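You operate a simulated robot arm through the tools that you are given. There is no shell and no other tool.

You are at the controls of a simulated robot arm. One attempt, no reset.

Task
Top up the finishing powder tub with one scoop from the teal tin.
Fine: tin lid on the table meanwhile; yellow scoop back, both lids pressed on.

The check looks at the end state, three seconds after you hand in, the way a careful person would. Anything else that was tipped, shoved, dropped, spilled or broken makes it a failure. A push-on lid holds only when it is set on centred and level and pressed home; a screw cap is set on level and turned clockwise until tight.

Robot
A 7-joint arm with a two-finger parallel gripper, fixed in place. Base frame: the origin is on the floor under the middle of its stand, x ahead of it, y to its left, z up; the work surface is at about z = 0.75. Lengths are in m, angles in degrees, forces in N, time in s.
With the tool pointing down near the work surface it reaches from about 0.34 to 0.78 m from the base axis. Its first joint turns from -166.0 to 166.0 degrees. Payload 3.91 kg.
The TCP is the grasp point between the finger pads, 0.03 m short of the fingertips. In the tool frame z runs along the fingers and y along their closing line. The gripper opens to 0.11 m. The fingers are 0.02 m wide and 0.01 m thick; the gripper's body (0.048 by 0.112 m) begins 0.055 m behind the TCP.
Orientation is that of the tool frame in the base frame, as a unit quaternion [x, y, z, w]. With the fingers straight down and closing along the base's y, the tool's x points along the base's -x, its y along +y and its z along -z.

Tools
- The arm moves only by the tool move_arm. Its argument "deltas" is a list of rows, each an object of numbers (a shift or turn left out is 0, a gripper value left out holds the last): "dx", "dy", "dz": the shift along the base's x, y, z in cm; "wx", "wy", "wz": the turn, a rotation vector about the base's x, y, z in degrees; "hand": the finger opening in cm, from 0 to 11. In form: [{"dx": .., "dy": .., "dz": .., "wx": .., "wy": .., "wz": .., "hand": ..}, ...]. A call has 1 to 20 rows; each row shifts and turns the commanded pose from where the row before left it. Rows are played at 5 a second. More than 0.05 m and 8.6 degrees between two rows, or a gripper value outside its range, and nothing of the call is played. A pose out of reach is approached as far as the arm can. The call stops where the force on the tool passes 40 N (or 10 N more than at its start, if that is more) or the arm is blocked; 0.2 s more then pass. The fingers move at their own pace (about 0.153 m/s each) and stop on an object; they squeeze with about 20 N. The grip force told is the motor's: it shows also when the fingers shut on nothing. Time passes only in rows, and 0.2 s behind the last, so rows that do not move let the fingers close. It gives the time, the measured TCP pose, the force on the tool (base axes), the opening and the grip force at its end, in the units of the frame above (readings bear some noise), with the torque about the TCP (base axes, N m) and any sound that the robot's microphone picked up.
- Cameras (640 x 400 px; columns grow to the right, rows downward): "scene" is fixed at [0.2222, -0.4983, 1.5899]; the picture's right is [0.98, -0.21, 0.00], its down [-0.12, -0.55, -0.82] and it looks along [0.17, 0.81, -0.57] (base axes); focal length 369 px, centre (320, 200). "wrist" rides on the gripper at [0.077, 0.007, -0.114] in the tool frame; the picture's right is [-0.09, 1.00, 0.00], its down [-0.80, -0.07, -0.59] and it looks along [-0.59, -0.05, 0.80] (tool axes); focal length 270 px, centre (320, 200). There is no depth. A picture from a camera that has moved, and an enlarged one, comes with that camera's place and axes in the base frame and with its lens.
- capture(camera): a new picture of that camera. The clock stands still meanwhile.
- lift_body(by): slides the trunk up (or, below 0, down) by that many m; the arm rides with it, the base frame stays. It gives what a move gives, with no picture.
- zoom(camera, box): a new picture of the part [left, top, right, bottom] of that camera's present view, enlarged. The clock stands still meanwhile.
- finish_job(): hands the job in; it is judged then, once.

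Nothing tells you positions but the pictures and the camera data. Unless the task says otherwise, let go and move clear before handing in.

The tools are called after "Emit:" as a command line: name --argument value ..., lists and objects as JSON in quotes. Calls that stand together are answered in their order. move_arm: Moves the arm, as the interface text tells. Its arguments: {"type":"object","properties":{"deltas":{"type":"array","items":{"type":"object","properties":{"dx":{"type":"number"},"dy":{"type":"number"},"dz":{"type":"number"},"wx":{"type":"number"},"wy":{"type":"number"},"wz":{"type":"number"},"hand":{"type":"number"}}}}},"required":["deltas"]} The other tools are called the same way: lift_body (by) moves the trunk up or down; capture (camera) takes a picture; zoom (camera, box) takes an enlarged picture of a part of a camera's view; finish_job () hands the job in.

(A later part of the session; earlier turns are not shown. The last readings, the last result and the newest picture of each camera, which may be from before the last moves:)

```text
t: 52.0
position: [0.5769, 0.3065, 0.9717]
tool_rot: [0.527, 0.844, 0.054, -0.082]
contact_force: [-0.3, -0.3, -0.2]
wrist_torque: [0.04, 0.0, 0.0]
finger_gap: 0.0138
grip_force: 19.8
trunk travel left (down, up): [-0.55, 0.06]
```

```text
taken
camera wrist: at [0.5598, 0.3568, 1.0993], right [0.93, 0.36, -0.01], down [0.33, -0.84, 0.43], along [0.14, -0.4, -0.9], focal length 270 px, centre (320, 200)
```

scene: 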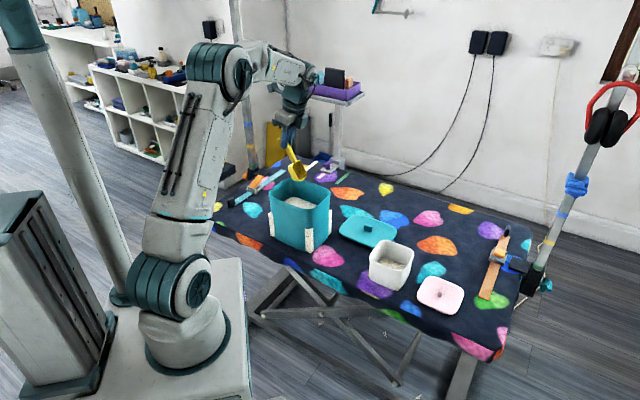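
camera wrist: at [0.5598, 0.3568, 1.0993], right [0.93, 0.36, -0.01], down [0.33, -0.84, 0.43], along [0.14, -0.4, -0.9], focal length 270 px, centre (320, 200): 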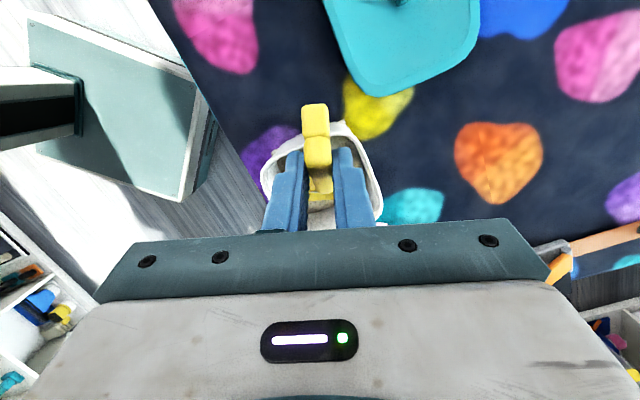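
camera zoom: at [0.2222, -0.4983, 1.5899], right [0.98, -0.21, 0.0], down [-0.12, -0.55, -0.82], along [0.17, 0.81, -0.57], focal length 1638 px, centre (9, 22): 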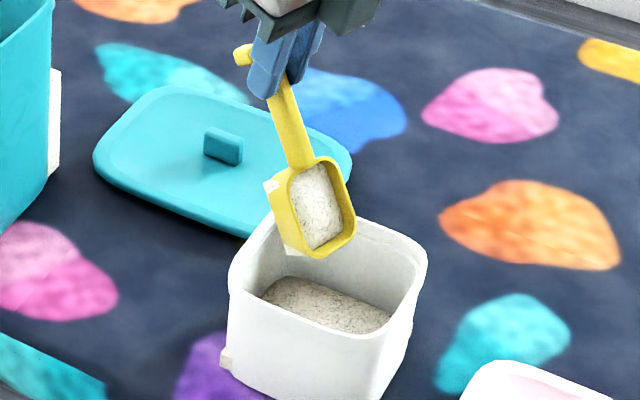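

Powder has started to run out into the tub. Continuing the slow tilt toward about 96°.

Emit:
move_arm --deltas '[{"dx": 0.35, "dy": -0.75, "dz": 0.25, "wx": 3.62, "wy": 1.7}, {"dx": 0.35, "dy": -0.75, "dz": 0.25, "wx": 3.62, "wy": 1.7}, {"dx": 0.37, "dy": -0.79, "dz": 0.13, "wx": 3.62, "wy": 1.7}, {"dx": 0.37, "dy": -0.79, "dz": 0.13, "wx": 3.62, "wy": 1.7}, {"dx": 0.39, "dy": -0.83, "dz": 0.05, "wx": 3.62, "wy": 1.7}, {"dx": 0.39, "dy": -0.83, "dz": 0.05, "wx": 3.62, "wy": 1.7}]'

Emit:
zoom --camera "scene" --box '[345, 195, 435, 285]'

```text
t: 53.4
position: [0.5991, 0.2574, 0.9797]
tool_rot: [0.506, 0.808, 0.164, -0.253]
contact_force: [-0.1, -0.1, -1.0]
wrist_torque: [0.0, -0.02, 0.01]
finger_gap: 0.0135
grip_force: 19.9
trunk travel left (down, up): [-0.55, 0.06]
```

```text
4.44 times, centred on (390, 240) of scene
camera zoom: at [0.2222, -0.4983, 1.5899], right [0.98, -0.21, 0.0], down [-0.12, -0.55, -0.82], along [0.17, 0.81, -0.57], focal length 1638 px, centre (9, 22)
```

zoom: 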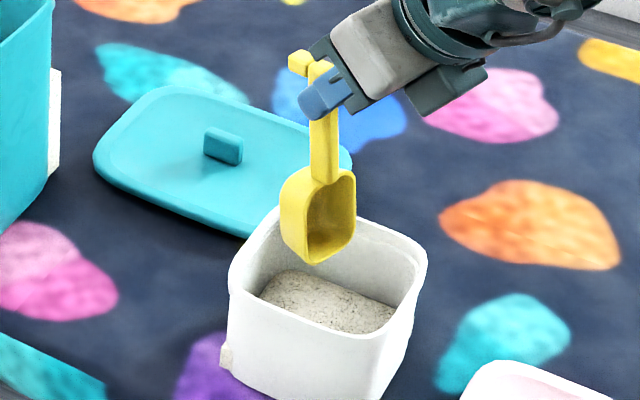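

The scoop appears empty and the tub's level has risen. I'll zoom to confirm there's no residue or spill.

Emit:
zoom --camera "scene" --box '[375, 220, 435, 280]'

Emit:
capture --camera "wrist"

```text
6.67 times, centred on (405, 250) of scene
camera zoom: at [0.2222, -0.4983, 1.5899], right [0.98, -0.21, 0.0], down [-0.12, -0.55, -0.82], along [0.17, 0.81, -0.57], focal length 2457 px, centre (-247, -133)
```

zoom: 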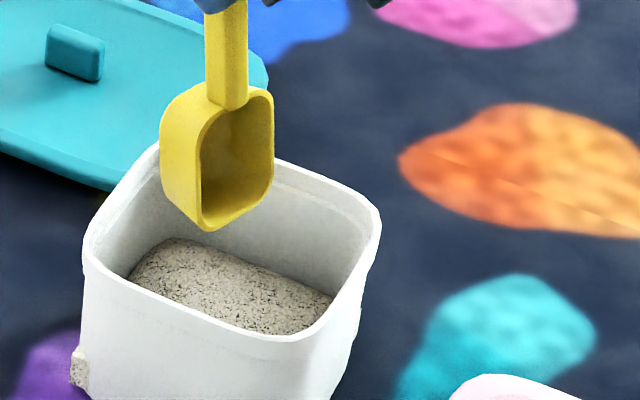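

```text
taken
camera wrist: at [0.6057, 0.2578, 1.1174], right [0.93, 0.37, -0.04], down [0.37, -0.93, 0.02], along [-0.03, -0.03, -1.0], focal length 270 px, centre (320, 200)
```

wrist: 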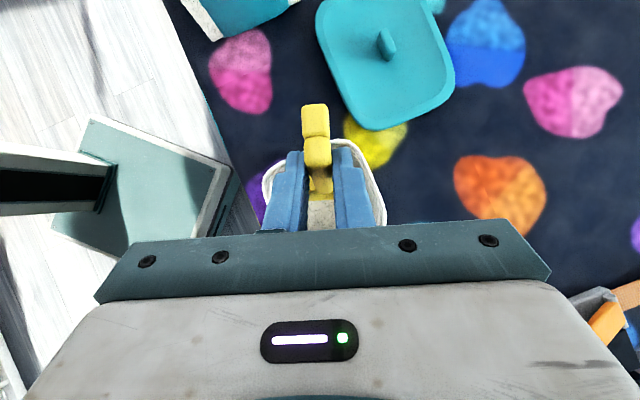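

The scoop is clean and nothing spilled. I'll tip a little further over the tub to shed any last grains, then retrace back to level and rise.

Emit:
move_arm --deltas '[{"dx": 0.4, "dy": -0.84, "dz": 0.07, "wx": 3.62, "wy": 1.7}, {"dx": 0.4, "dy": -0.84, "dz": 0.07, "wx": 3.62, "wy": 1.7}, {"dx": 0.4, "dy": -0.85, "dz": -0.05, "wx": 3.62, "wy": 1.7}, {"dx": 0.4, "dy": -0.85, "dz": -0.05, "wx": 3.62, "wy": 1.7}, {}, {}]'

Emit:
move_arm --deltas '[{"dx": -0.8, "dy": 1.69, "dz": 0.11, "wx": -7.24, "wy": -3.41}, {"dx": -0.79, "dy": 1.68, "dz": 0, "wx": -7.24, "wy": -3.41}, {"dx": -0.78, "dy": 1.66, "dz": 0, "wx": -7.24, "wy": -3.41}, {"dx": -0.75, "dy": 1.58, "dz": 0.3, "wx": -7.24, "wy": -3.41}, {"dx": -0.7, "dy": 1.49, "dz": 0.7, "wx": -7.24, "wy": -3.41}, {"dx": -0.64, "dy": 1.36, "dz": 0.8, "wx": -7.24, "wy": -3.41}, {"dx": -0.57, "dy": 1.2, "dz": 0.9, "wx": -7.24, "wy": -3.41}, {"dx": -0.49, "dy": 1.03, "dz": 0.9, "wx": -7.24, "wy": -3.41}, {"dx": -0.4, "dy": 0.84, "dz": 0.9, "wx": -7.24, "wy": -3.41}, {"dx": -0.29, "dy": 0.62, "dz": 0.9, "wx": -7.24, "wy": -3.41}, {"dx": -0.19, "dy": 0.4, "dz": 0.9, "wx": -7.24, "wy": -3.41}, {"dx": -0.08, "dy": 0.16, "dz": 0.9, "wx": -7.24, "wy": -3.41}]'

Emit:
capture --camera "scene"

Emit:
zoom --camera "scene" --box '[320, 160, 480, 320]'

```text
t: 54.8
position: [0.6149, 0.2251, 0.9793]
tool_rot: [0.477, 0.765, 0.235, -0.363]
contact_force: [-0.2, -0.5, -1.1]
wrist_torque: [0.0, 0.01, -0.04]
finger_gap: 0.0131
grip_force: 20.5
trunk travel left (down, up): [-0.55, 0.06]
```

```text
t: 57.4
position: [0.5502, 0.3632, 1.0516]
tool_rot: [0.488, 0.784, -0.205, 0.323]
contact_force: [-0.5, 0.2, 0.4]
wrist_torque: [0.03, 0.04, 0.0]
finger_gap: 0.0133
grip_force: 19.2
trunk travel left (down, up): [-0.55, 0.06]
```

```text
taken
```

scene: 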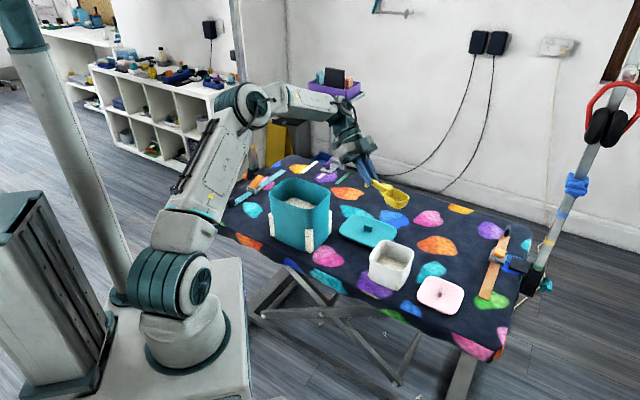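

```text
2.50 times, centred on (400, 240) of scene
camera zoom: at [0.2222, -0.4983, 1.5899], right [0.98, -0.21, 0.0], down [-0.12, -0.55, -0.82], along [0.17, 0.81, -0.57], focal length 922 px, centre (120, 100)
```

zoom: 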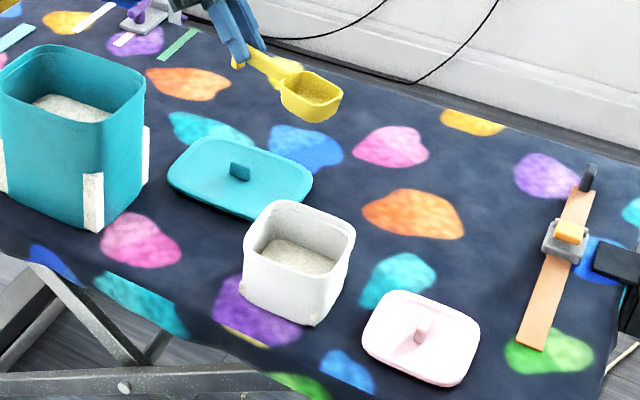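

All clean: no powder on the table, tub and lids in place. Now I'll swing the scoop back to its original heading (45°) above where it lay.

Emit:
move_arm --deltas '[{"dx": -0.9, "dy": -0.42, "wz": 7.82}, {"dx": -0.9, "dy": -0.42, "wz": 7.82}, {"dx": -0.9, "dy": -0.42, "wz": 7.82}, {"dx": -0.9, "dy": -0.42, "wz": 7.82}, {"dx": -0.9, "dy": -0.42, "wz": 7.82}, {"dx": -0.9, "dy": -0.42, "wz": 7.82}, {"dx": -0.9, "dy": -0.42, "wz": 7.82}, {"dx": -0.9, "dy": -0.42, "wz": 7.82}, {"dx": -0.9, "dy": -0.42, "wz": 7.82}, {"dx": -0.9, "dy": -0.42, "wz": 7.82}, {"dx": -0.9, "dy": -0.42, "wz": 7.82}, {"dx": -0.8, "dy": -0.4, "wz": 7.82}, {"dx": -0.8, "dy": -0.4, "wz": 7.82}, {"wz": 7.82}]'

Emit:
capture --camera "scene"

Emit:
capture --camera "wrist"

```text
t: 60.4
position: [0.4358, 0.3086, 1.0535]
tool_rot: [-0.359, 0.851, 0.145, 0.354]
contact_force: [-0.1, -0.4, -1.2]
wrist_torque: [-0.03, 0.01, 0.02]
finger_gap: 0.013
grip_force: 20.2
trunk travel left (down, up): [-0.55, 0.06]
```

```text
taken
```

scene: 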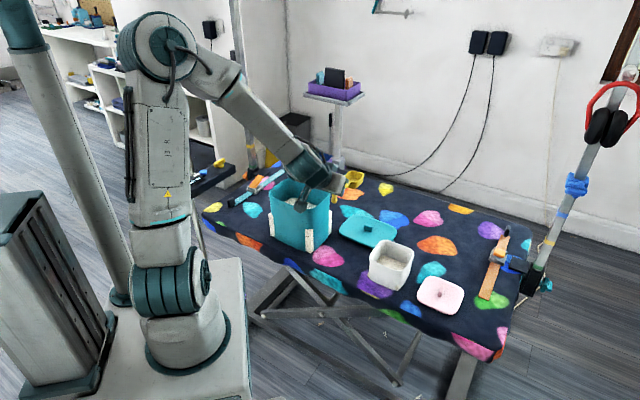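

```text
taken
camera wrist: at [0.3362, 0.2159, 1.08], right [-0.67, 0.74, 0.05], down [0.15, 0.06, 0.99], along [0.73, 0.67, -0.15], focal length 270 px, centre (320, 200)
```

wrist: 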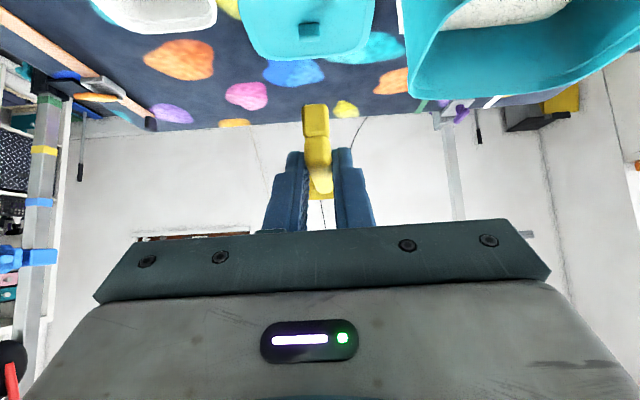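

The scoop is back above its original spot with the original heading. I'll lower it most of the way and check.

Emit:
move_arm --deltas '[{"dz": -4}, {"dz": -4}, {"dz": -4}, {"dz": -4}, {"dz": -4}, {"dz": -3}, {"dz": -1}]'

Emit:
zoom --camera "scene" --box '[270, 200, 390, 290]'

Emit:
capture --camera "wrist"

Emit:
capture --camera "scene"

```text
t: 62.0
position: [0.4353, 0.3095, 0.8126]
tool_rot: [-0.358, 0.852, 0.144, 0.353]
contact_force: [-0.4, -0.8, -0.1]
wrist_torque: [0.02, 0.02, 0.01]
finger_gap: 0.0132
grip_force: 20.0
trunk travel left (down, up): [-0.55, 0.06]
```

```text
4.44 times, centred on (330, 245) of scene
camera zoom: at [0.2222, -0.4983, 1.5899], right [0.98, -0.21, 0.0], down [-0.12, -0.55, -0.82], along [0.17, 0.81, -0.57], focal length 1638 px, centre (276, 0)
```

zoom: 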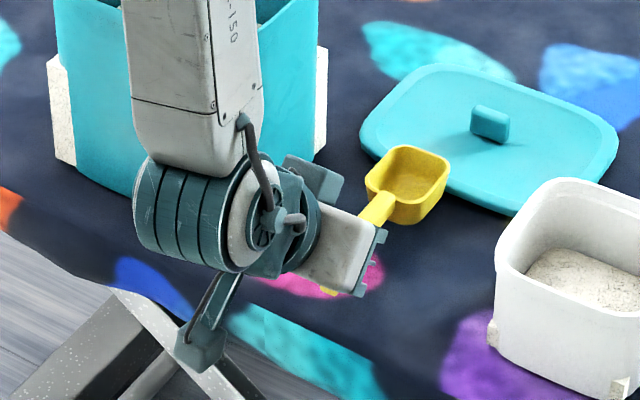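

```text
taken
camera wrist: at [0.3359, 0.2171, 0.8394], right [-0.67, 0.74, 0.05], down [0.15, 0.06, 0.99], along [0.73, 0.66, -0.15], focal length 270 px, centre (320, 200)
```

wrist: 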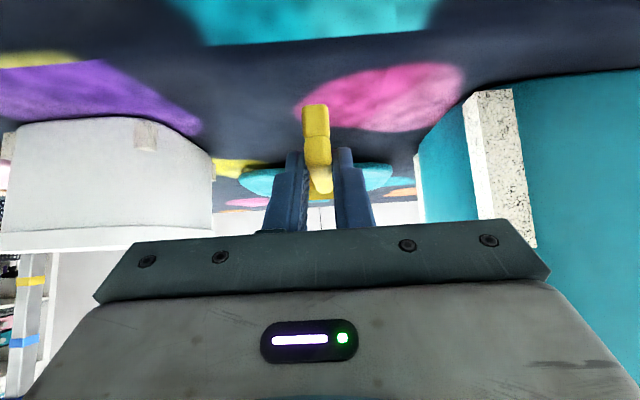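

```text
taken
```

scene: 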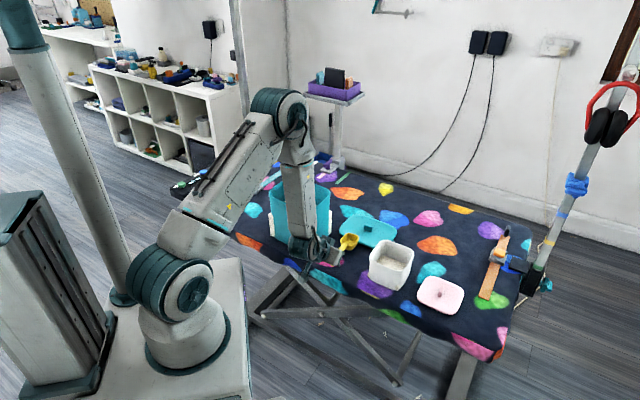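

Emit:
move_arm --deltas '[{"dz": -1}, {"dz": -0.8}, {"dz": -0.3}, {}]'

Emit:
zoom --camera "scene" --box '[300, 220, 380, 280]'

```text
t: 63.0
position: [0.4333, 0.3087, 0.7939]
tool_rot: [-0.357, 0.852, 0.144, 0.355]
contact_force: [-0.2, -1.3, 16.4]
wrist_torque: [0.19, -0.12, -0.02]
finger_gap: 0.0134
grip_force: 20.1
trunk travel left (down, up): [-0.55, 0.06]
```

```text
6.67 times, centred on (340, 250) of scene
camera zoom: at [0.2222, -0.4983, 1.5899], right [0.98, -0.21, 0.0], down [-0.12, -0.55, -0.82], along [0.17, 0.81, -0.57], focal length 2457 px, centre (187, -133)
```

zoom: 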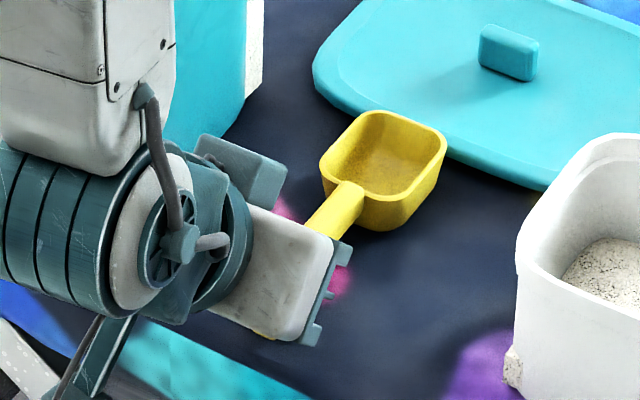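

The scoop has touched down (16 N) on its old spot. I'll ease off the pressure slightly, then open the fingers.

Emit:
move_arm --deltas '[{"dz": 0.2}, {"hand": 1.8}, {"hand": 4}, {}]'

Emit:
zoom --camera "scene" --box '[300, 220, 380, 280]'

Emit:
zoom --camera "wrist" --box '[240, 60, 400, 220]'

```text
t: 64.0
position: [0.435, 0.3088, 0.7939]
tool_rot: [-0.358, 0.852, 0.144, 0.353]
contact_force: [-0.6, 0.3, -0.2]
wrist_torque: [-0.03, 0.01, 0.04]
finger_gap: 0.0398
grip_force: 0.1
trunk travel left (down, up): [-0.55, 0.06]
```

```text
6.67 times, centred on (340, 250) of scene
camera zoom: at [0.2222, -0.4983, 1.5899], right [0.98, -0.21, 0.0], down [-0.12, -0.55, -0.82], along [0.17, 0.81, -0.57], focal length 2457 px, centre (187, -133)
```

zoom: 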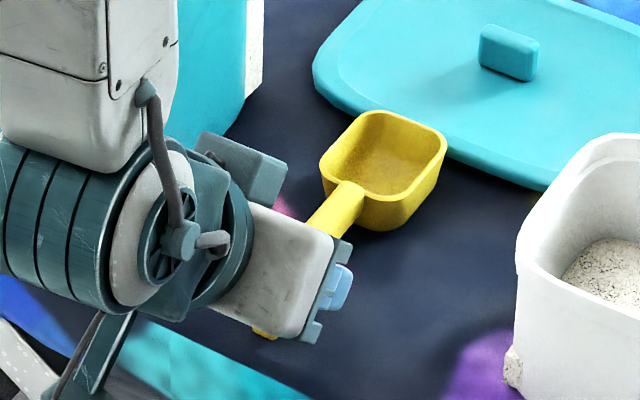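

```text
2.50 times, centred on (320, 140) of wrist
camera zoom: at [0.3354, 0.2168, 0.8211], right [-0.67, 0.74, 0.05], down [0.15, 0.06, 0.99], along [0.73, 0.67, -0.15], focal length 676 px, centre (320, 350)
```

zoom: 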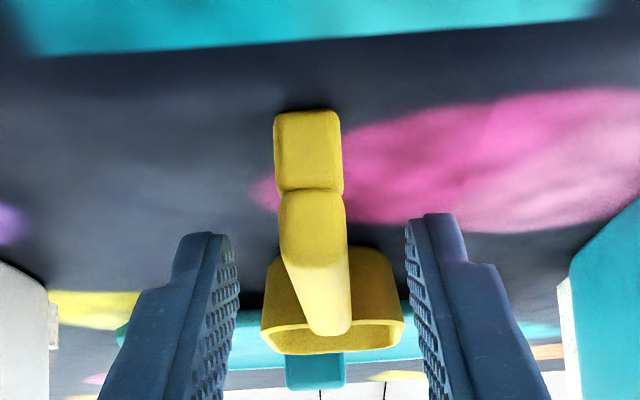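

The scoop rests on its foot and bowl where it was (within a few mm). I'll retreat along the tool axis, rise, and bring the tool back to vertical.

Emit:
move_arm --deltas '[{"dx": -0.8, "dy": -0.8, "dz": 1.13}, {"dx": -1.2, "dy": -1.2, "dz": 1.7}, {"dx": -1.5, "dy": -1.5, "dz": 2.1}, {"dz": 4}, {"dz": 4}, {"dz": 3, "wx": -5.3, "wy": 5.3}, {"dz": 3, "wx": -5.3, "wy": 5.3}, {"dz": 2, "wx": -5.3, "wy": 5.3}, {"wx": -5.3, "wy": 5.3}, {"wx": -5.3, "wy": 5.3}, {"wx": -5.3, "wy": 5.3}]'

Emit:
capture --camera "wrist"

Emit:
zoom --camera "scene" --box '[300, 200, 420, 290]'

```text
t: 66.4
position: [0.4008, 0.2733, 1.0042]
tool_rot: [-0.387, 0.922, -0.001, -0.003]
contact_force: [-0.9, 0.5, -0.1]
wrist_torque: [-0.01, 0.02, -0.04]
finger_gap: 0.0397
grip_force: 0.1
trunk travel left (down, up): [-0.55, 0.06]
```

```text
taken
camera wrist: at [0.3426, 0.2233, 1.1181], right [-0.65, 0.76, 0.0], down [0.61, 0.52, 0.59], along [0.45, 0.38, -0.81], focal length 270 px, centre (320, 200)
```

wrist: 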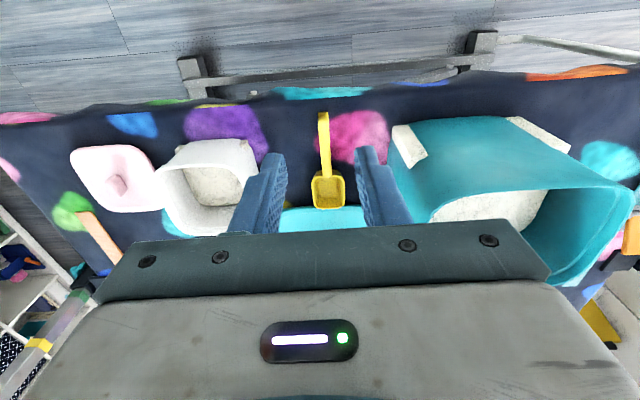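

```text
4.44 times, centred on (360, 245) of scene
camera zoom: at [0.2222, -0.4983, 1.5899], right [0.98, -0.21, 0.0], down [-0.12, -0.55, -0.82], along [0.17, 0.81, -0.57], focal length 1638 px, centre (142, 0)
```

zoom: 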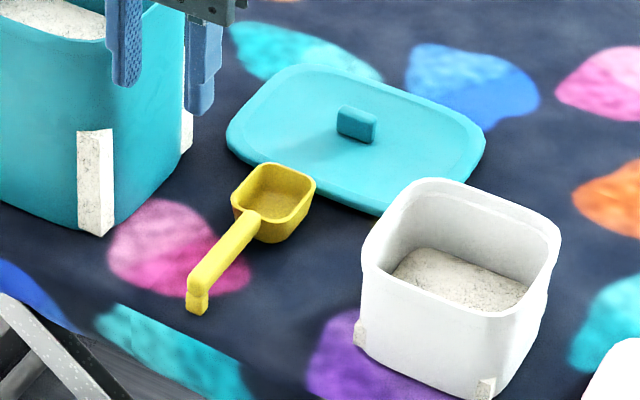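

The scoop is back in place. Now I'll turn the tool to −45° and go above the tin lid's knob at (0.601, 0.4525).

Emit:
move_arm --deltas '[{"wx": 0.24, "wy": -0.27, "dz": 2}, {"dx": 1.82, "dy": 1.63, "wz": -8.23}, {"dx": 1.82, "dy": 1.63, "wz": -8.23}, {"dx": 1.82, "dy": 1.63, "wz": -8.23}, {"dx": 1.82, "dy": 1.63, "wz": -8.23}, {"dx": 1.82, "dy": 1.63, "wz": -8.23}, {"dx": 1.82, "dy": 1.63, "wz": -8.23}, {"dx": 1.82, "dy": 1.63, "wz": -8.23}, {"dx": 1.82, "dy": 1.63, "wz": -8.23}, {"dx": 1.82, "dy": 1.63, "wz": -8.23}, {"dx": 1.82, "dy": 1.63, "wz": -8.23}, {"dx": 1.82, "dy": 1.63, "wz": -8.23}]'

Emit:
capture --camera "wrist"

Emit:
capture --camera "scene"

```text
t: 69.0
position: [0.6034, 0.4532, 1.0225]
tool_rot: [0.383, 0.924, -0.003, 0.0]
contact_force: [0.8, -0.4, -0.3]
wrist_torque: [-0.05, 0.04, 0.01]
finger_gap: 0.0399
grip_force: 0.0
trunk travel left (down, up): [-0.55, 0.06]
```

```text
taken
camera wrist: at [0.5534, 0.5127, 1.1375], right [0.77, 0.64, 0.0], down [0.52, -0.61, 0.6], along [0.38, -0.46, -0.8], focal length 270 px, centre (320, 200)
```

wrist: 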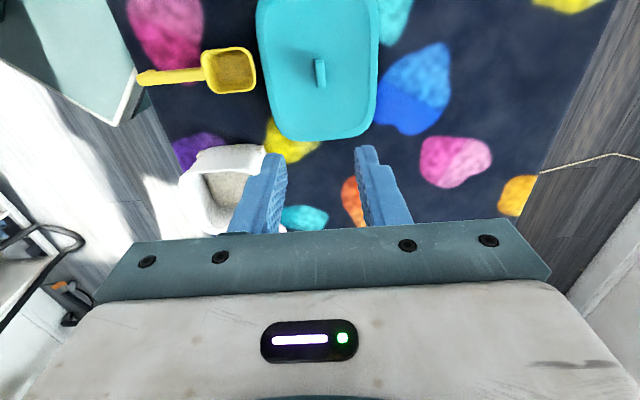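

```text
taken
```

scene: 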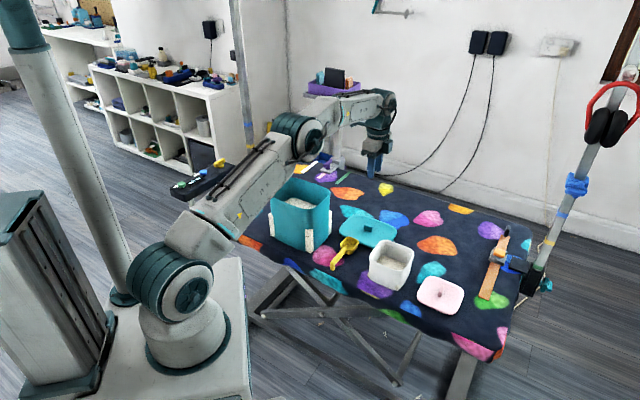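

Emit:
zoom --camera "wrist" --box '[180, 0, 400, 160]'

```text
2.50 times, centred on (290, 80) of wrist
camera zoom: at [0.5534, 0.5127, 1.1375], right [0.77, 0.64, 0.0], down [0.52, -0.61, 0.6], along [0.38, -0.46, -0.8], focal length 676 px, centre (395, 500)
```

zoom: 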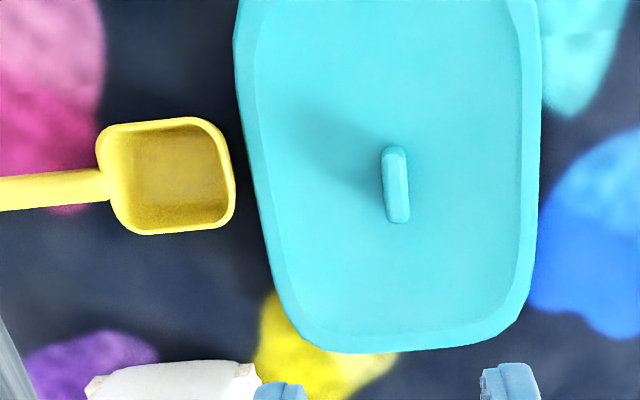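

The gap between scoop and lid is about 1 cm, and the knob is lined up. I'll descend and grip the tin lid's knob.

Emit:
move_arm --deltas '[{"dz": -4}, {"dz": -4}, {"dz": -4}, {"dz": -4}, {"dz": -3}, {"dz": -1.5}]'

Emit:
zoom --camera "wrist" --box '[200, 0, 440, 240]'

Emit:
zoom --camera "scene" --box '[320, 180, 420, 260]'

```text
t: 70.4
position: [0.6016, 0.4535, 0.8168]
tool_rot: [0.381, 0.924, -0.001, 0.001]
contact_force: [-0.4, -1.1, 0.2]
wrist_torque: [0.01, 0.01, 0.01]
finger_gap: 0.04
grip_force: 0.0
trunk travel left (down, up): [-0.55, 0.06]
```

```text
1.67 times, centred on (320, 120) of wrist
camera zoom: at [0.5521, 0.5128, 0.9316], right [0.77, 0.64, 0.0], down [0.52, -0.61, 0.6], along [0.38, -0.46, -0.8], focal length 450 px, centre (320, 333)
```

zoom: 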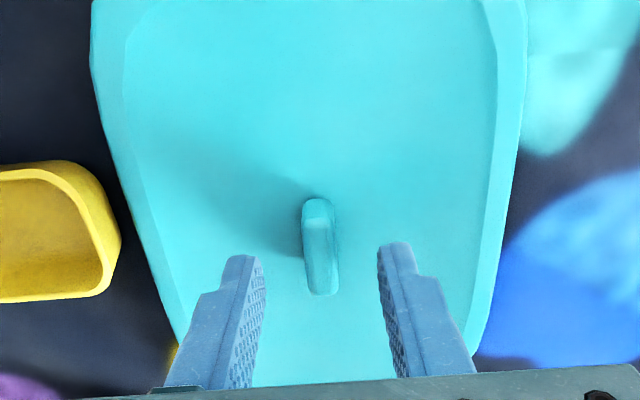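

```text
5.00 times, centred on (370, 220) of scene
camera zoom: at [0.2222, -0.4983, 1.5899], right [0.98, -0.21, 0.0], down [-0.12, -0.55, -0.82], along [0.17, 0.81, -0.57], focal length 1843 px, centre (70, 100)
```

zoom: 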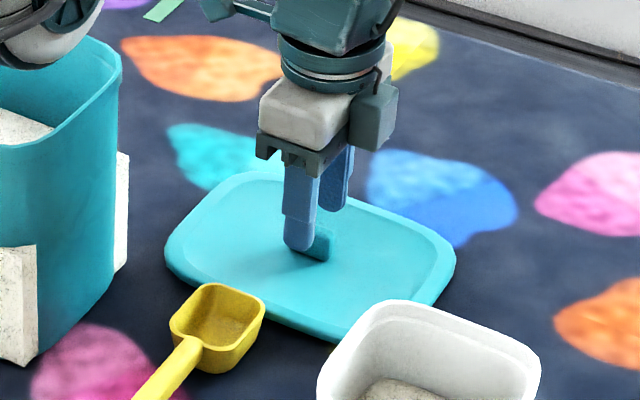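

Emit:
move_arm --deltas '[{"dz": -0.8}, {"dz": -0.6}, {"hand": 2}, {"hand": 0}, {}, {}]'

Emit:
zoom --camera "wrist" --box '[200, 0, 440, 240]'

```text
t: 71.8
position: [0.6009, 0.4511, 0.8045]
tool_rot: [0.382, 0.924, -0.002, 0.001]
contact_force: [0.1, 0.5, -0.3]
wrist_torque: [-0.02, -0.03, 0.03]
finger_gap: 0.0106
grip_force: 20.4
trunk travel left (down, up): [-0.55, 0.06]
```

```text
1.67 times, centred on (320, 120) of wrist
camera zoom: at [0.5511, 0.5112, 0.9182], right [0.77, 0.64, 0.0], down [0.52, -0.61, 0.6], along [0.38, -0.46, -0.8], focal length 450 px, centre (320, 333)
```

zoom: 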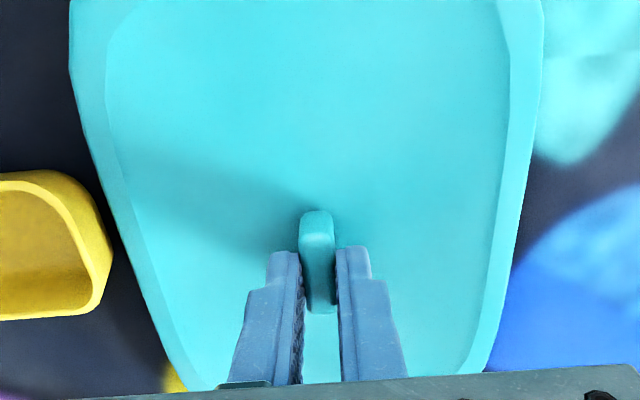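

The grip on the knob matches the original one to within about 1 mm. I'll lift the lid straight up and carry it back over the tin.

Emit:
move_arm --deltas '[{"dz": 1}, {"dz": 2.5}, {"dz": 4}, {"dz": 4}, {"dz": 4}, {"dz": 4}, {"dz": 4}]'

Emit:
move_arm --deltas '[{"dx": -1.5, "dy": 0.25}, {"dx": -3.2, "dy": 0.55}, {"dx": -3.2, "dy": 0.57}, {"dx": -3.2, "dy": 0.58}, {"dx": -3.2, "dy": 0.58}, {"dx": -3.2, "dy": 0.58}, {"dx": -3.2, "dy": 0.56}, {"dx": -2.1, "dy": 0.4}]'

Emit:
zoom --camera "scene" --box '[240, 130, 380, 260]'

Emit:
capture --camera "wrist"

```text
t: 73.4
position: [0.5982, 0.4534, 1.0411]
tool_rot: [0.382, 0.924, -0.002, 0.001]
contact_force: [-0.9, 0.3, -0.3]
wrist_torque: [-0.01, 0.0, 0.01]
finger_gap: 0.0106
grip_force: 20.0
trunk travel left (down, up): [-0.55, 0.06]
```

```text
t: 75.2
position: [0.3725, 0.4942, 1.0391]
tool_rot: [0.383, 0.924, -0.002, 0.001]
contact_force: [-0.1, 0.6, -0.4]
wrist_torque: [0.0, 0.02, 0.01]
finger_gap: 0.0111
grip_force: 19.8
trunk travel left (down, up): [-0.55, 0.06]
```

```text
3.08 times, centred on (310, 195) of scene
camera zoom: at [0.2222, -0.4983, 1.5899], right [0.98, -0.21, 0.0], down [-0.12, -0.55, -0.82], along [0.17, 0.81, -0.57], focal length 1134 px, centre (351, 215)
```

zoom: 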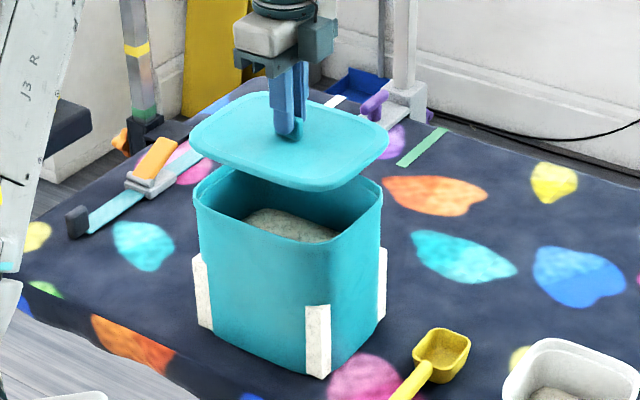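

```text
taken
camera wrist: at [0.3232, 0.5539, 1.1532], right [0.77, 0.64, 0.0], down [0.52, -0.61, 0.6], along [0.38, -0.46, -0.8], focal length 270 px, centre (320, 200)
```

wrist: 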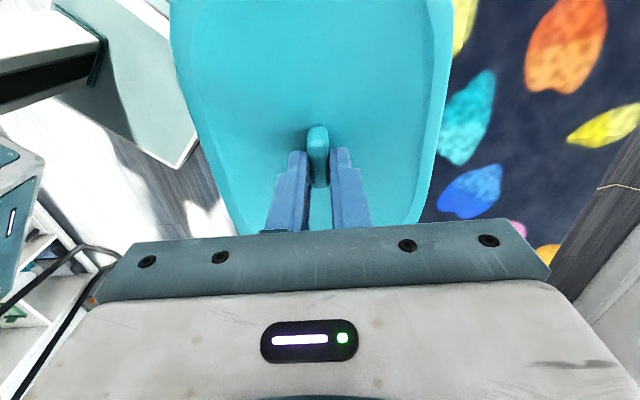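

The lid is over the tin, about 4 mm off in x. I'll correct that and lower to just above the rim, then re-check.

Emit:
move_arm --deltas '[{"dx": -0.44, "dy": -0.08, "dz": -1.5}, {"dz": -1.5}, {"dz": -1}, {}]'

Emit:
zoom --camera "scene" --box '[255, 150, 355, 240]'

Emit:
move_arm --deltas '[{}]'

```text
t: 76.2
position: [0.3681, 0.491, 0.998]
tool_rot: [0.383, 0.924, 0.0, 0.002]
contact_force: [-0.8, 0.3, 0.2]
wrist_torque: [0.03, -0.04, 0.02]
finger_gap: 0.0106
grip_force: 20.4
trunk travel left (down, up): [-0.55, 0.06]
```

```text
4.44 times, centred on (305, 195) of scene
camera zoom: at [0.2222, -0.4983, 1.5899], right [0.98, -0.21, 0.0], down [-0.12, -0.55, -0.82], along [0.17, 0.81, -0.57], focal length 1638 px, centre (387, 222)
```

zoom: 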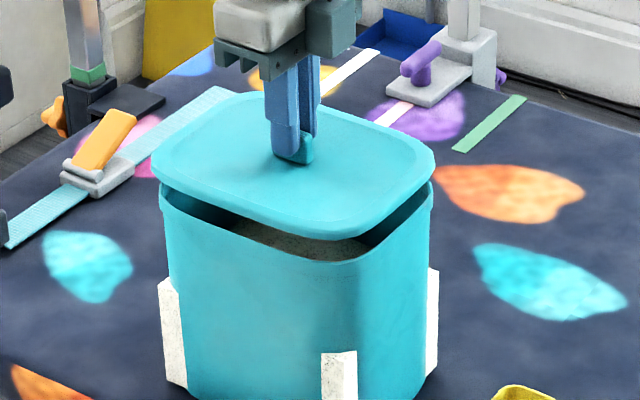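

```text
t: 76.6
position: [0.3676, 0.4921, 0.9985]
tool_rot: [0.382, 0.924, -0.002, 0.002]
contact_force: [0.5, -0.1, 0.8]
wrist_torque: [0.05, 0.02, 0.01]
finger_gap: 0.0106
grip_force: 20.1
trunk travel left (down, up): [-0.55, 0.06]
```

Emit:
zoom --camera "wrist" --box '[200, 0, 440, 240]'

Emit:
move_arm --deltas '[{}]'

Emit:
move_arm --deltas '[{}]'

```text
1.67 times, centred on (320, 120) of wrist
camera zoom: at [0.3183, 0.5517, 1.1131], right [0.77, 0.64, 0.0], down [0.52, -0.61, 0.6], along [0.38, -0.46, -0.8], focal length 450 px, centre (320, 333)
```

zoom: 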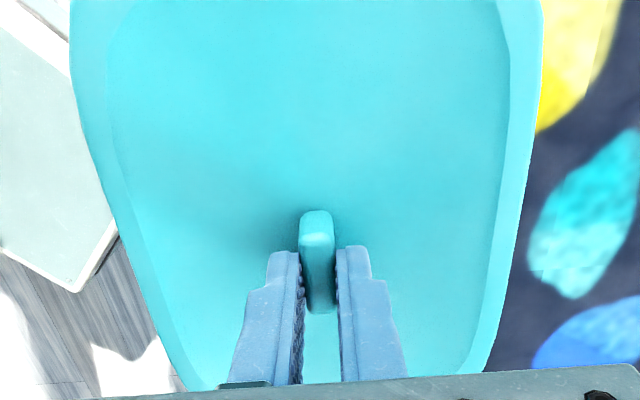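

```text
t: 77.0
position: [0.3673, 0.4921, 0.9999]
tool_rot: [0.382, 0.924, -0.002, 0.001]
contact_force: [-0.9, -0.3, -0.9]
wrist_torque: [-0.01, 0.02, 0.01]
finger_gap: 0.0107
grip_force: 19.6
trunk travel left (down, up): [-0.55, 0.06]
```

```text
t: 77.4
position: [0.3675, 0.4925, 0.9999]
tool_rot: [0.382, 0.924, -0.002, 0.001]
contact_force: [0.6, -0.2, -0.3]
wrist_torque: [0.0, 0.0, -0.01]
finger_gap: 0.0107
grip_force: 20.2
trunk travel left (down, up): [-0.55, 0.06]
```

Averaged readings put the lid within ~1 mm of centre; I'll apply the last millimetre and lower until it meets the rim.

Emit:
move_arm --deltas '[{"dx": 0.1, "dy": 0.07, "dz": -0.8}, {"dz": -0.6}, {"dz": -0.3}, {}]'

Emit:
zoom --camera "scene" --box '[255, 150, 355, 240]'

```text
t: 78.4
position: [0.3694, 0.4931, 0.9814]
tool_rot: [0.382, 0.924, -0.001, 0.001]
contact_force: [0.2, 0.6, 0.4]
wrist_torque: [-0.03, 0.01, 0.02]
finger_gap: 0.0109
grip_force: 20.2
trunk travel left (down, up): [-0.55, 0.06]
```

```text
4.44 times, centred on (305, 195) of scene
camera zoom: at [0.2222, -0.4983, 1.5899], right [0.98, -0.21, 0.0], down [-0.12, -0.55, -0.82], along [0.17, 0.81, -0.57], focal length 1638 px, centre (387, 222)
```

zoom: 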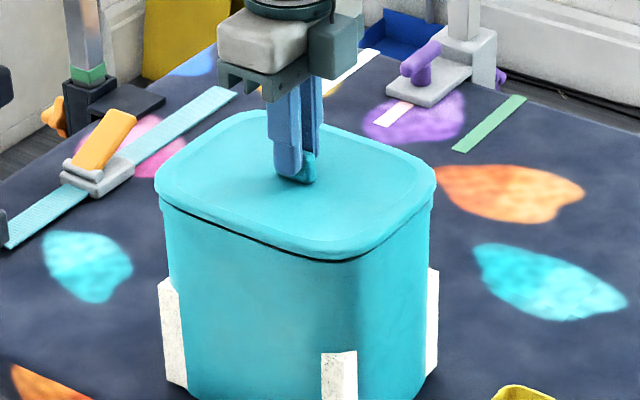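

The lid sits just above the rim, centred and level. Now I press down in small steps.

Emit:
move_arm --deltas '[{"dz": -0.3}, {"dz": -0.2}, {}]'

Emit:
zoom --camera "scene" --box '[255, 150, 355, 240]'

```text
t: 79.2
position: [0.3683, 0.4942, 0.9765]
tool_rot: [0.382, 0.924, 0.0, 0.002]
contact_force: [2.3, 1.7, 4.9]
wrist_torque: [0.0, -0.04, -0.02]
finger_gap: 0.0109
grip_force: 20.3
trunk travel left (down, up): [-0.55, 0.06]
heard: snap
```

```text
4.44 times, centred on (305, 195) of scene
camera zoom: at [0.2222, -0.4983, 1.5899], right [0.98, -0.21, 0.0], down [-0.12, -0.55, -0.82], along [0.17, 0.81, -0.57], focal length 1638 px, centre (387, 222)
```

zoom: 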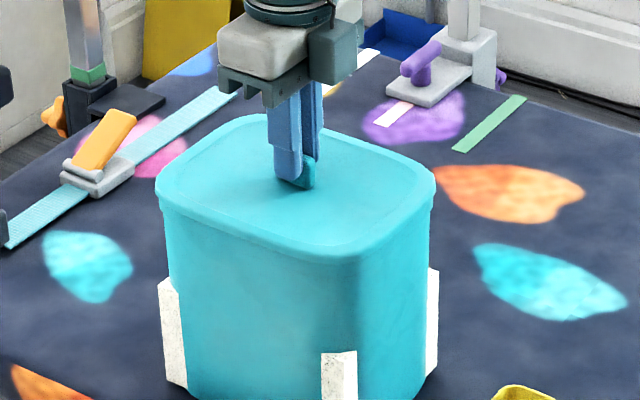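

A snap was heard and the gap is closed. I'll press slightly more to be sure it's home, then release and rise.

Emit:
move_arm --deltas '[{"dz": -0.2}, {"dz": -0.2}, {}]'

```text
t: 80.0
position: [0.368, 0.4933, 0.9766]
tool_rot: [0.382, 0.924, 0.002, 0.002]
contact_force: [2.6, 4.8, 27.0]
wrist_torque: [0.09, -0.09, 0.01]
finger_gap: 0.0115
grip_force: 19.3
trunk travel left (down, up): [-0.55, 0.06]
```

The lid is firmly home (27 N, no further travel). Releasing.

Emit:
move_arm --deltas '[{"dz": 0.35}, {"hand": 2}, {"hand": 4}, {}, {"dz": 2}, {"dz": 4}, {"dz": 4}]'

Emit:
zoom --camera "scene" --box '[255, 150, 355, 240]'

Emit:
capture --camera "wrist"

```text
t: 81.6
position: [0.368, 0.4909, 1.0791]
tool_rot: [0.383, 0.924, -0.002, 0.001]
contact_force: [-1.5, 0.1, 0.2]
wrist_torque: [0.0, -0.01, -0.03]
finger_gap: 0.0401
grip_force: 0.0
trunk travel left (down, up): [-0.55, 0.06]
```

```text
4.44 times, centred on (305, 195) of scene
camera zoom: at [0.2222, -0.4983, 1.5899], right [0.98, -0.21, 0.0], down [-0.12, -0.55, -0.82], along [0.17, 0.81, -0.57], focal length 1638 px, centre (387, 222)
```

zoom: 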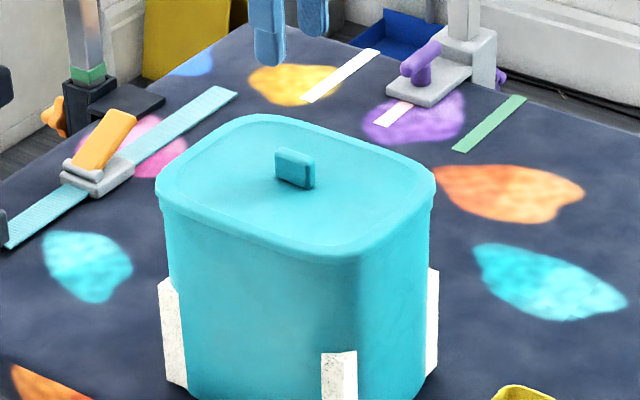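

```text
taken
camera wrist: at [0.3194, 0.5512, 1.1926], right [0.77, 0.64, 0.0], down [0.52, -0.61, 0.6], along [0.38, -0.46, -0.8], focal length 270 px, centre (320, 200)
```

wrist: 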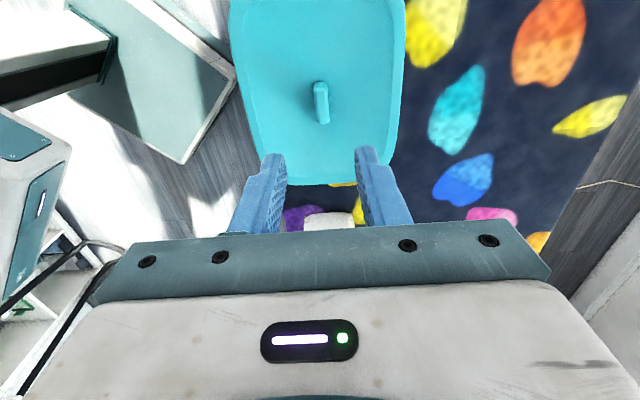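

The tin is closed properly. Next I'll move toward the tub and its pink lid and look from above.

Emit:
move_arm --deltas '[{"dx": 2, "dy": -2}, {"dx": 3.5, "dy": -3.5}, {"dx": 3.5, "dy": -3.5}, {"dx": 3.5, "dy": -3.5}, {"dx": 3.5, "dy": -3.5}, {"dx": 3.5, "dy": -3.5}, {"dx": 3.5, "dy": -3.5}, {"dx": 3.5, "dy": -3.5, "dz": -1.5}, {"dx": 1.6, "dy": -1.6, "dz": -1.5}]'

Emit:
capture --camera "wrist"

Emit:
capture --camera "scene"

Emit:
zoom --camera "wrist" --box '[200, 0, 440, 180]'

```text
refused: row 8 steps farther than a row can; nothing moved
```

```text
taken
camera wrist: at [0.3194, 0.5512, 1.1926], right [0.77, 0.64, 0.0], down [0.52, -0.61, 0.6], along [0.38, -0.46, -0.8], focal length 270 px, centre (320, 200)
```

wrist: 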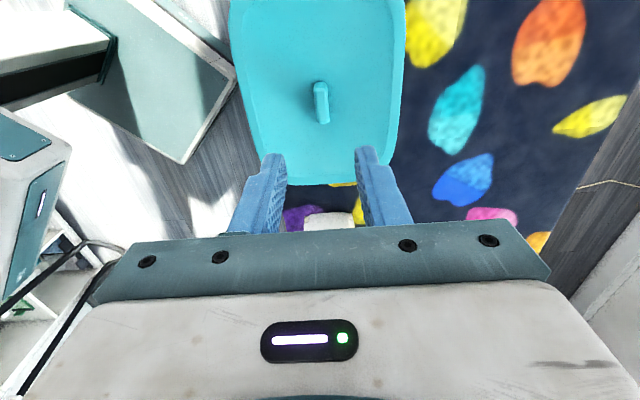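

```text
taken
```

scene: 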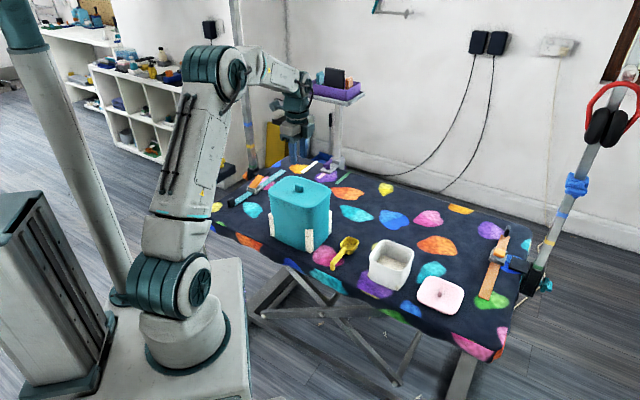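

```text
2.22 times, centred on (320, 90) of wrist
camera zoom: at [0.3194, 0.5512, 1.1926], right [0.77, 0.64, 0.0], down [0.52, -0.61, 0.6], along [0.38, -0.46, -0.8], focal length 601 px, centre (320, 444)
```

zoom: 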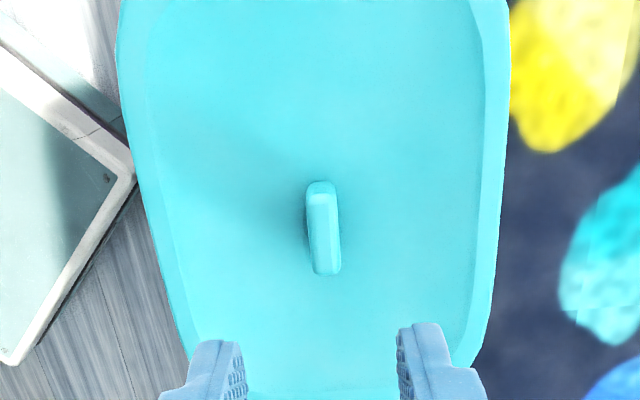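

That call was refused because one row's step was slightly too long; nothing moved. I'll resend it with smaller steps.

Emit:
move_arm --deltas '[{"dx": 2, "dy": -2}, {"dx": 3.2, "dy": -3.2}, {"dx": 3.2, "dy": -3.2}, {"dx": 3.2, "dy": -3.2}, {"dx": 3.2, "dy": -3.2}, {"dx": 3.2, "dy": -3.2}, {"dx": 3.2, "dy": -3.2}, {"dx": 3.2, "dy": -3.2}, {"dx": 2.8, "dy": -2.8, "dz": -1.5}, {"dx": 0.8, "dy": -0.8, "dz": -1.5}]'

Emit:
capture --camera "wrist"

Emit:
capture --camera "scene"

Emit:
zoom --camera "wrist" --box '[200, 0, 440, 180]'

```text
t: 83.8
position: [0.6491, 0.2132, 1.0478]
tool_rot: [0.382, 0.924, -0.002, 0.002]
contact_force: [0.4, 0.6, 0.0]
wrist_torque: [0.04, -0.02, 0.03]
finger_gap: 0.04
grip_force: 0.1
trunk travel left (down, up): [-0.55, 0.06]
```

```text
taken
camera wrist: at [0.6, 0.2725, 1.1618], right [0.77, 0.64, 0.0], down [0.52, -0.61, 0.6], along [0.38, -0.46, -0.8], focal length 270 px, centre (320, 200)
```

wrist: 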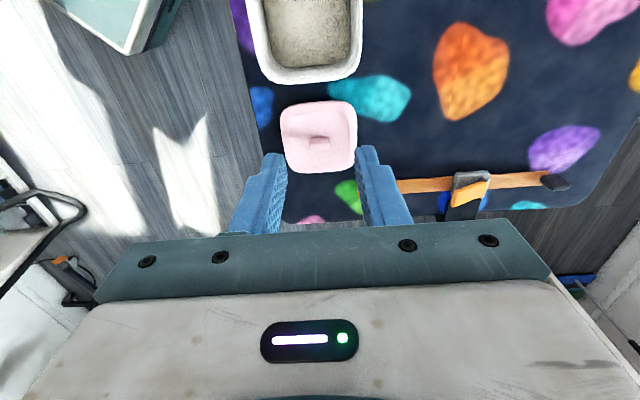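

```text
taken
```

scene: 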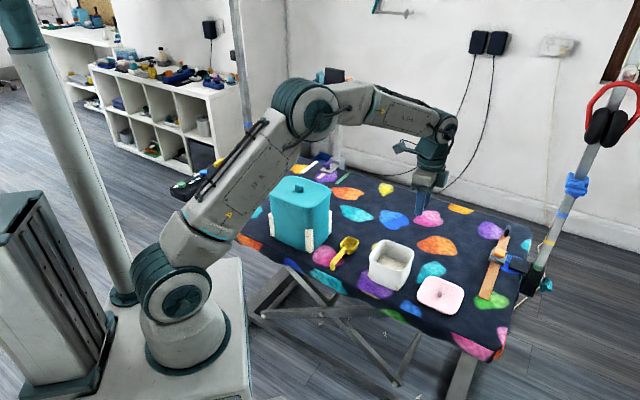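

```text
2.22 times, centred on (320, 90) of wrist
camera zoom: at [0.6, 0.2725, 1.1618], right [0.77, 0.64, 0.0], down [0.52, -0.61, 0.6], along [0.38, -0.46, -0.8], focal length 601 px, centre (320, 444)
```

zoom: 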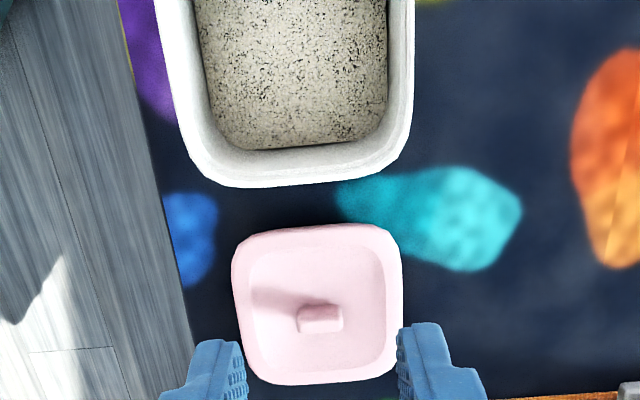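

The pink lid is square (~11.4 cm), aligned at 45° like the tub, with its knob bar along the 45° direction, so I need the tool at +45° to pinch across it. I'll turn the tool and first look straight over the tub to measure its centre.

Emit:
move_arm --deltas '[{"dx": -0.46, "dy": 0.34, "wz": 8.2}, {"dx": -0.46, "dy": 0.34, "wz": 8.2}, {"dx": -0.46, "dy": 0.34, "wz": 8.2}, {"dx": -0.46, "dy": 0.34, "wz": 8.2}, {"dx": -0.46, "dy": 0.34, "wz": 8.2}, {"dx": -0.46, "dy": 0.34, "wz": 8.2}, {"dx": -0.46, "dy": 0.34, "wz": 8.2}, {"dx": -0.46, "dy": 0.34, "wz": 8.2}, {"dx": -0.46, "dy": 0.34, "wz": 8.2}, {"dx": -0.46, "dy": 0.34, "wz": 8.2}, {"dx": -0.46, "dy": 0.34, "wz": 8.2}, {}]'

Emit:
zoom --camera "wrist" --box '[200, 0, 440, 180]'

Emit:
capture --camera "wrist"

```text
t: 86.4
position: [0.599, 0.2504, 1.0465]
tool_rot: [-0.386, 0.922, -0.001, 0.002]
contact_force: [0.0, -1.0, 0.0]
wrist_torque: [-0.02, -0.01, -0.02]
finger_gap: 0.0401
grip_force: 0.0
trunk travel left (down, up): [-0.55, 0.06]
```

```text
2.22 times, centred on (320, 90) of wrist
camera zoom: at [0.5396, 0.1996, 1.1605], right [-0.65, 0.76, 0.0], down [0.61, 0.52, 0.6], along [0.46, 0.39, -0.8], focal length 601 px, centre (320, 444)
```

zoom: 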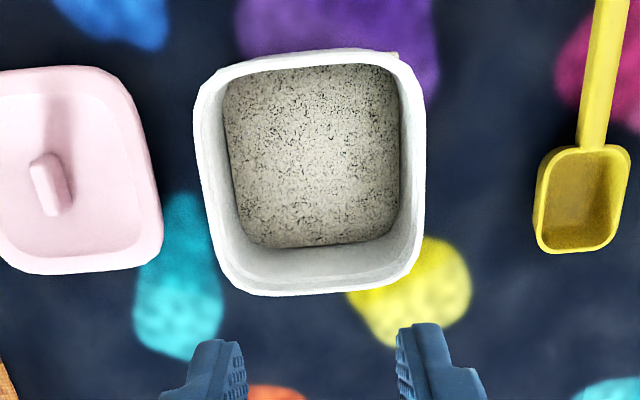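

```text
taken
camera wrist: at [0.5396, 0.1996, 1.1605], right [-0.65, 0.76, 0.0], down [0.61, 0.52, 0.6], along [0.46, 0.39, -0.8], focal length 270 px, centre (320, 200)
```

wrist: 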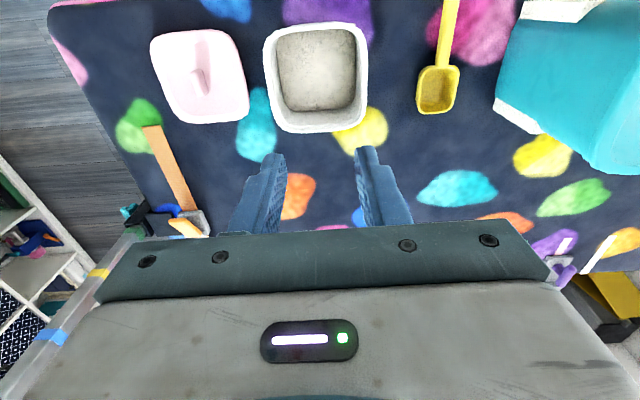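

Very clear view: the tub centre is almost exactly under the tool, at about (0.598, 0.247). Now over to the pink lid.

Emit:
move_arm --deltas '[{"dx": 2.8, "dy": -2.7}, {"dx": 2.8, "dy": -2.7}, {"dx": 2.8, "dy": -2.7, "dz": -2}, {"dx": 2.8, "dy": -2.7, "dz": -3}, {"dz": -3}, {}]'

Emit:
zoom --camera "wrist" --box '[200, 0, 440, 180]'

Emit:
capture --camera "scene"

```text
t: 87.8
position: [0.7112, 0.1427, 0.9663]
tool_rot: [-0.385, 0.923, 0.0, 0.002]
contact_force: [0.2, 0.0, 0.3]
wrist_torque: [-0.03, -0.03, 0.02]
finger_gap: 0.04
grip_force: 0.0
trunk travel left (down, up): [-0.55, 0.06]
```

```text
2.22 times, centred on (320, 90) of wrist
camera zoom: at [0.6525, 0.0927, 1.0815], right [-0.65, 0.76, 0.0], down [0.61, 0.52, 0.6], along [0.46, 0.39, -0.8], focal length 601 px, centre (320, 444)
```

zoom: 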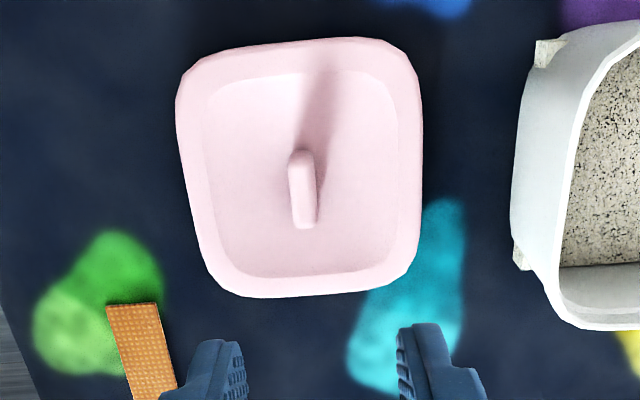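

```text
taken
```

scene: 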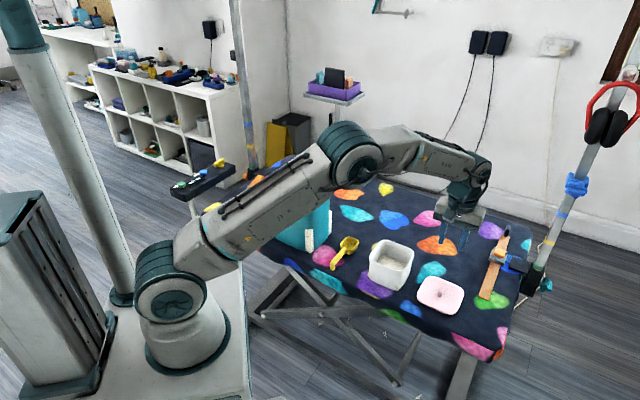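

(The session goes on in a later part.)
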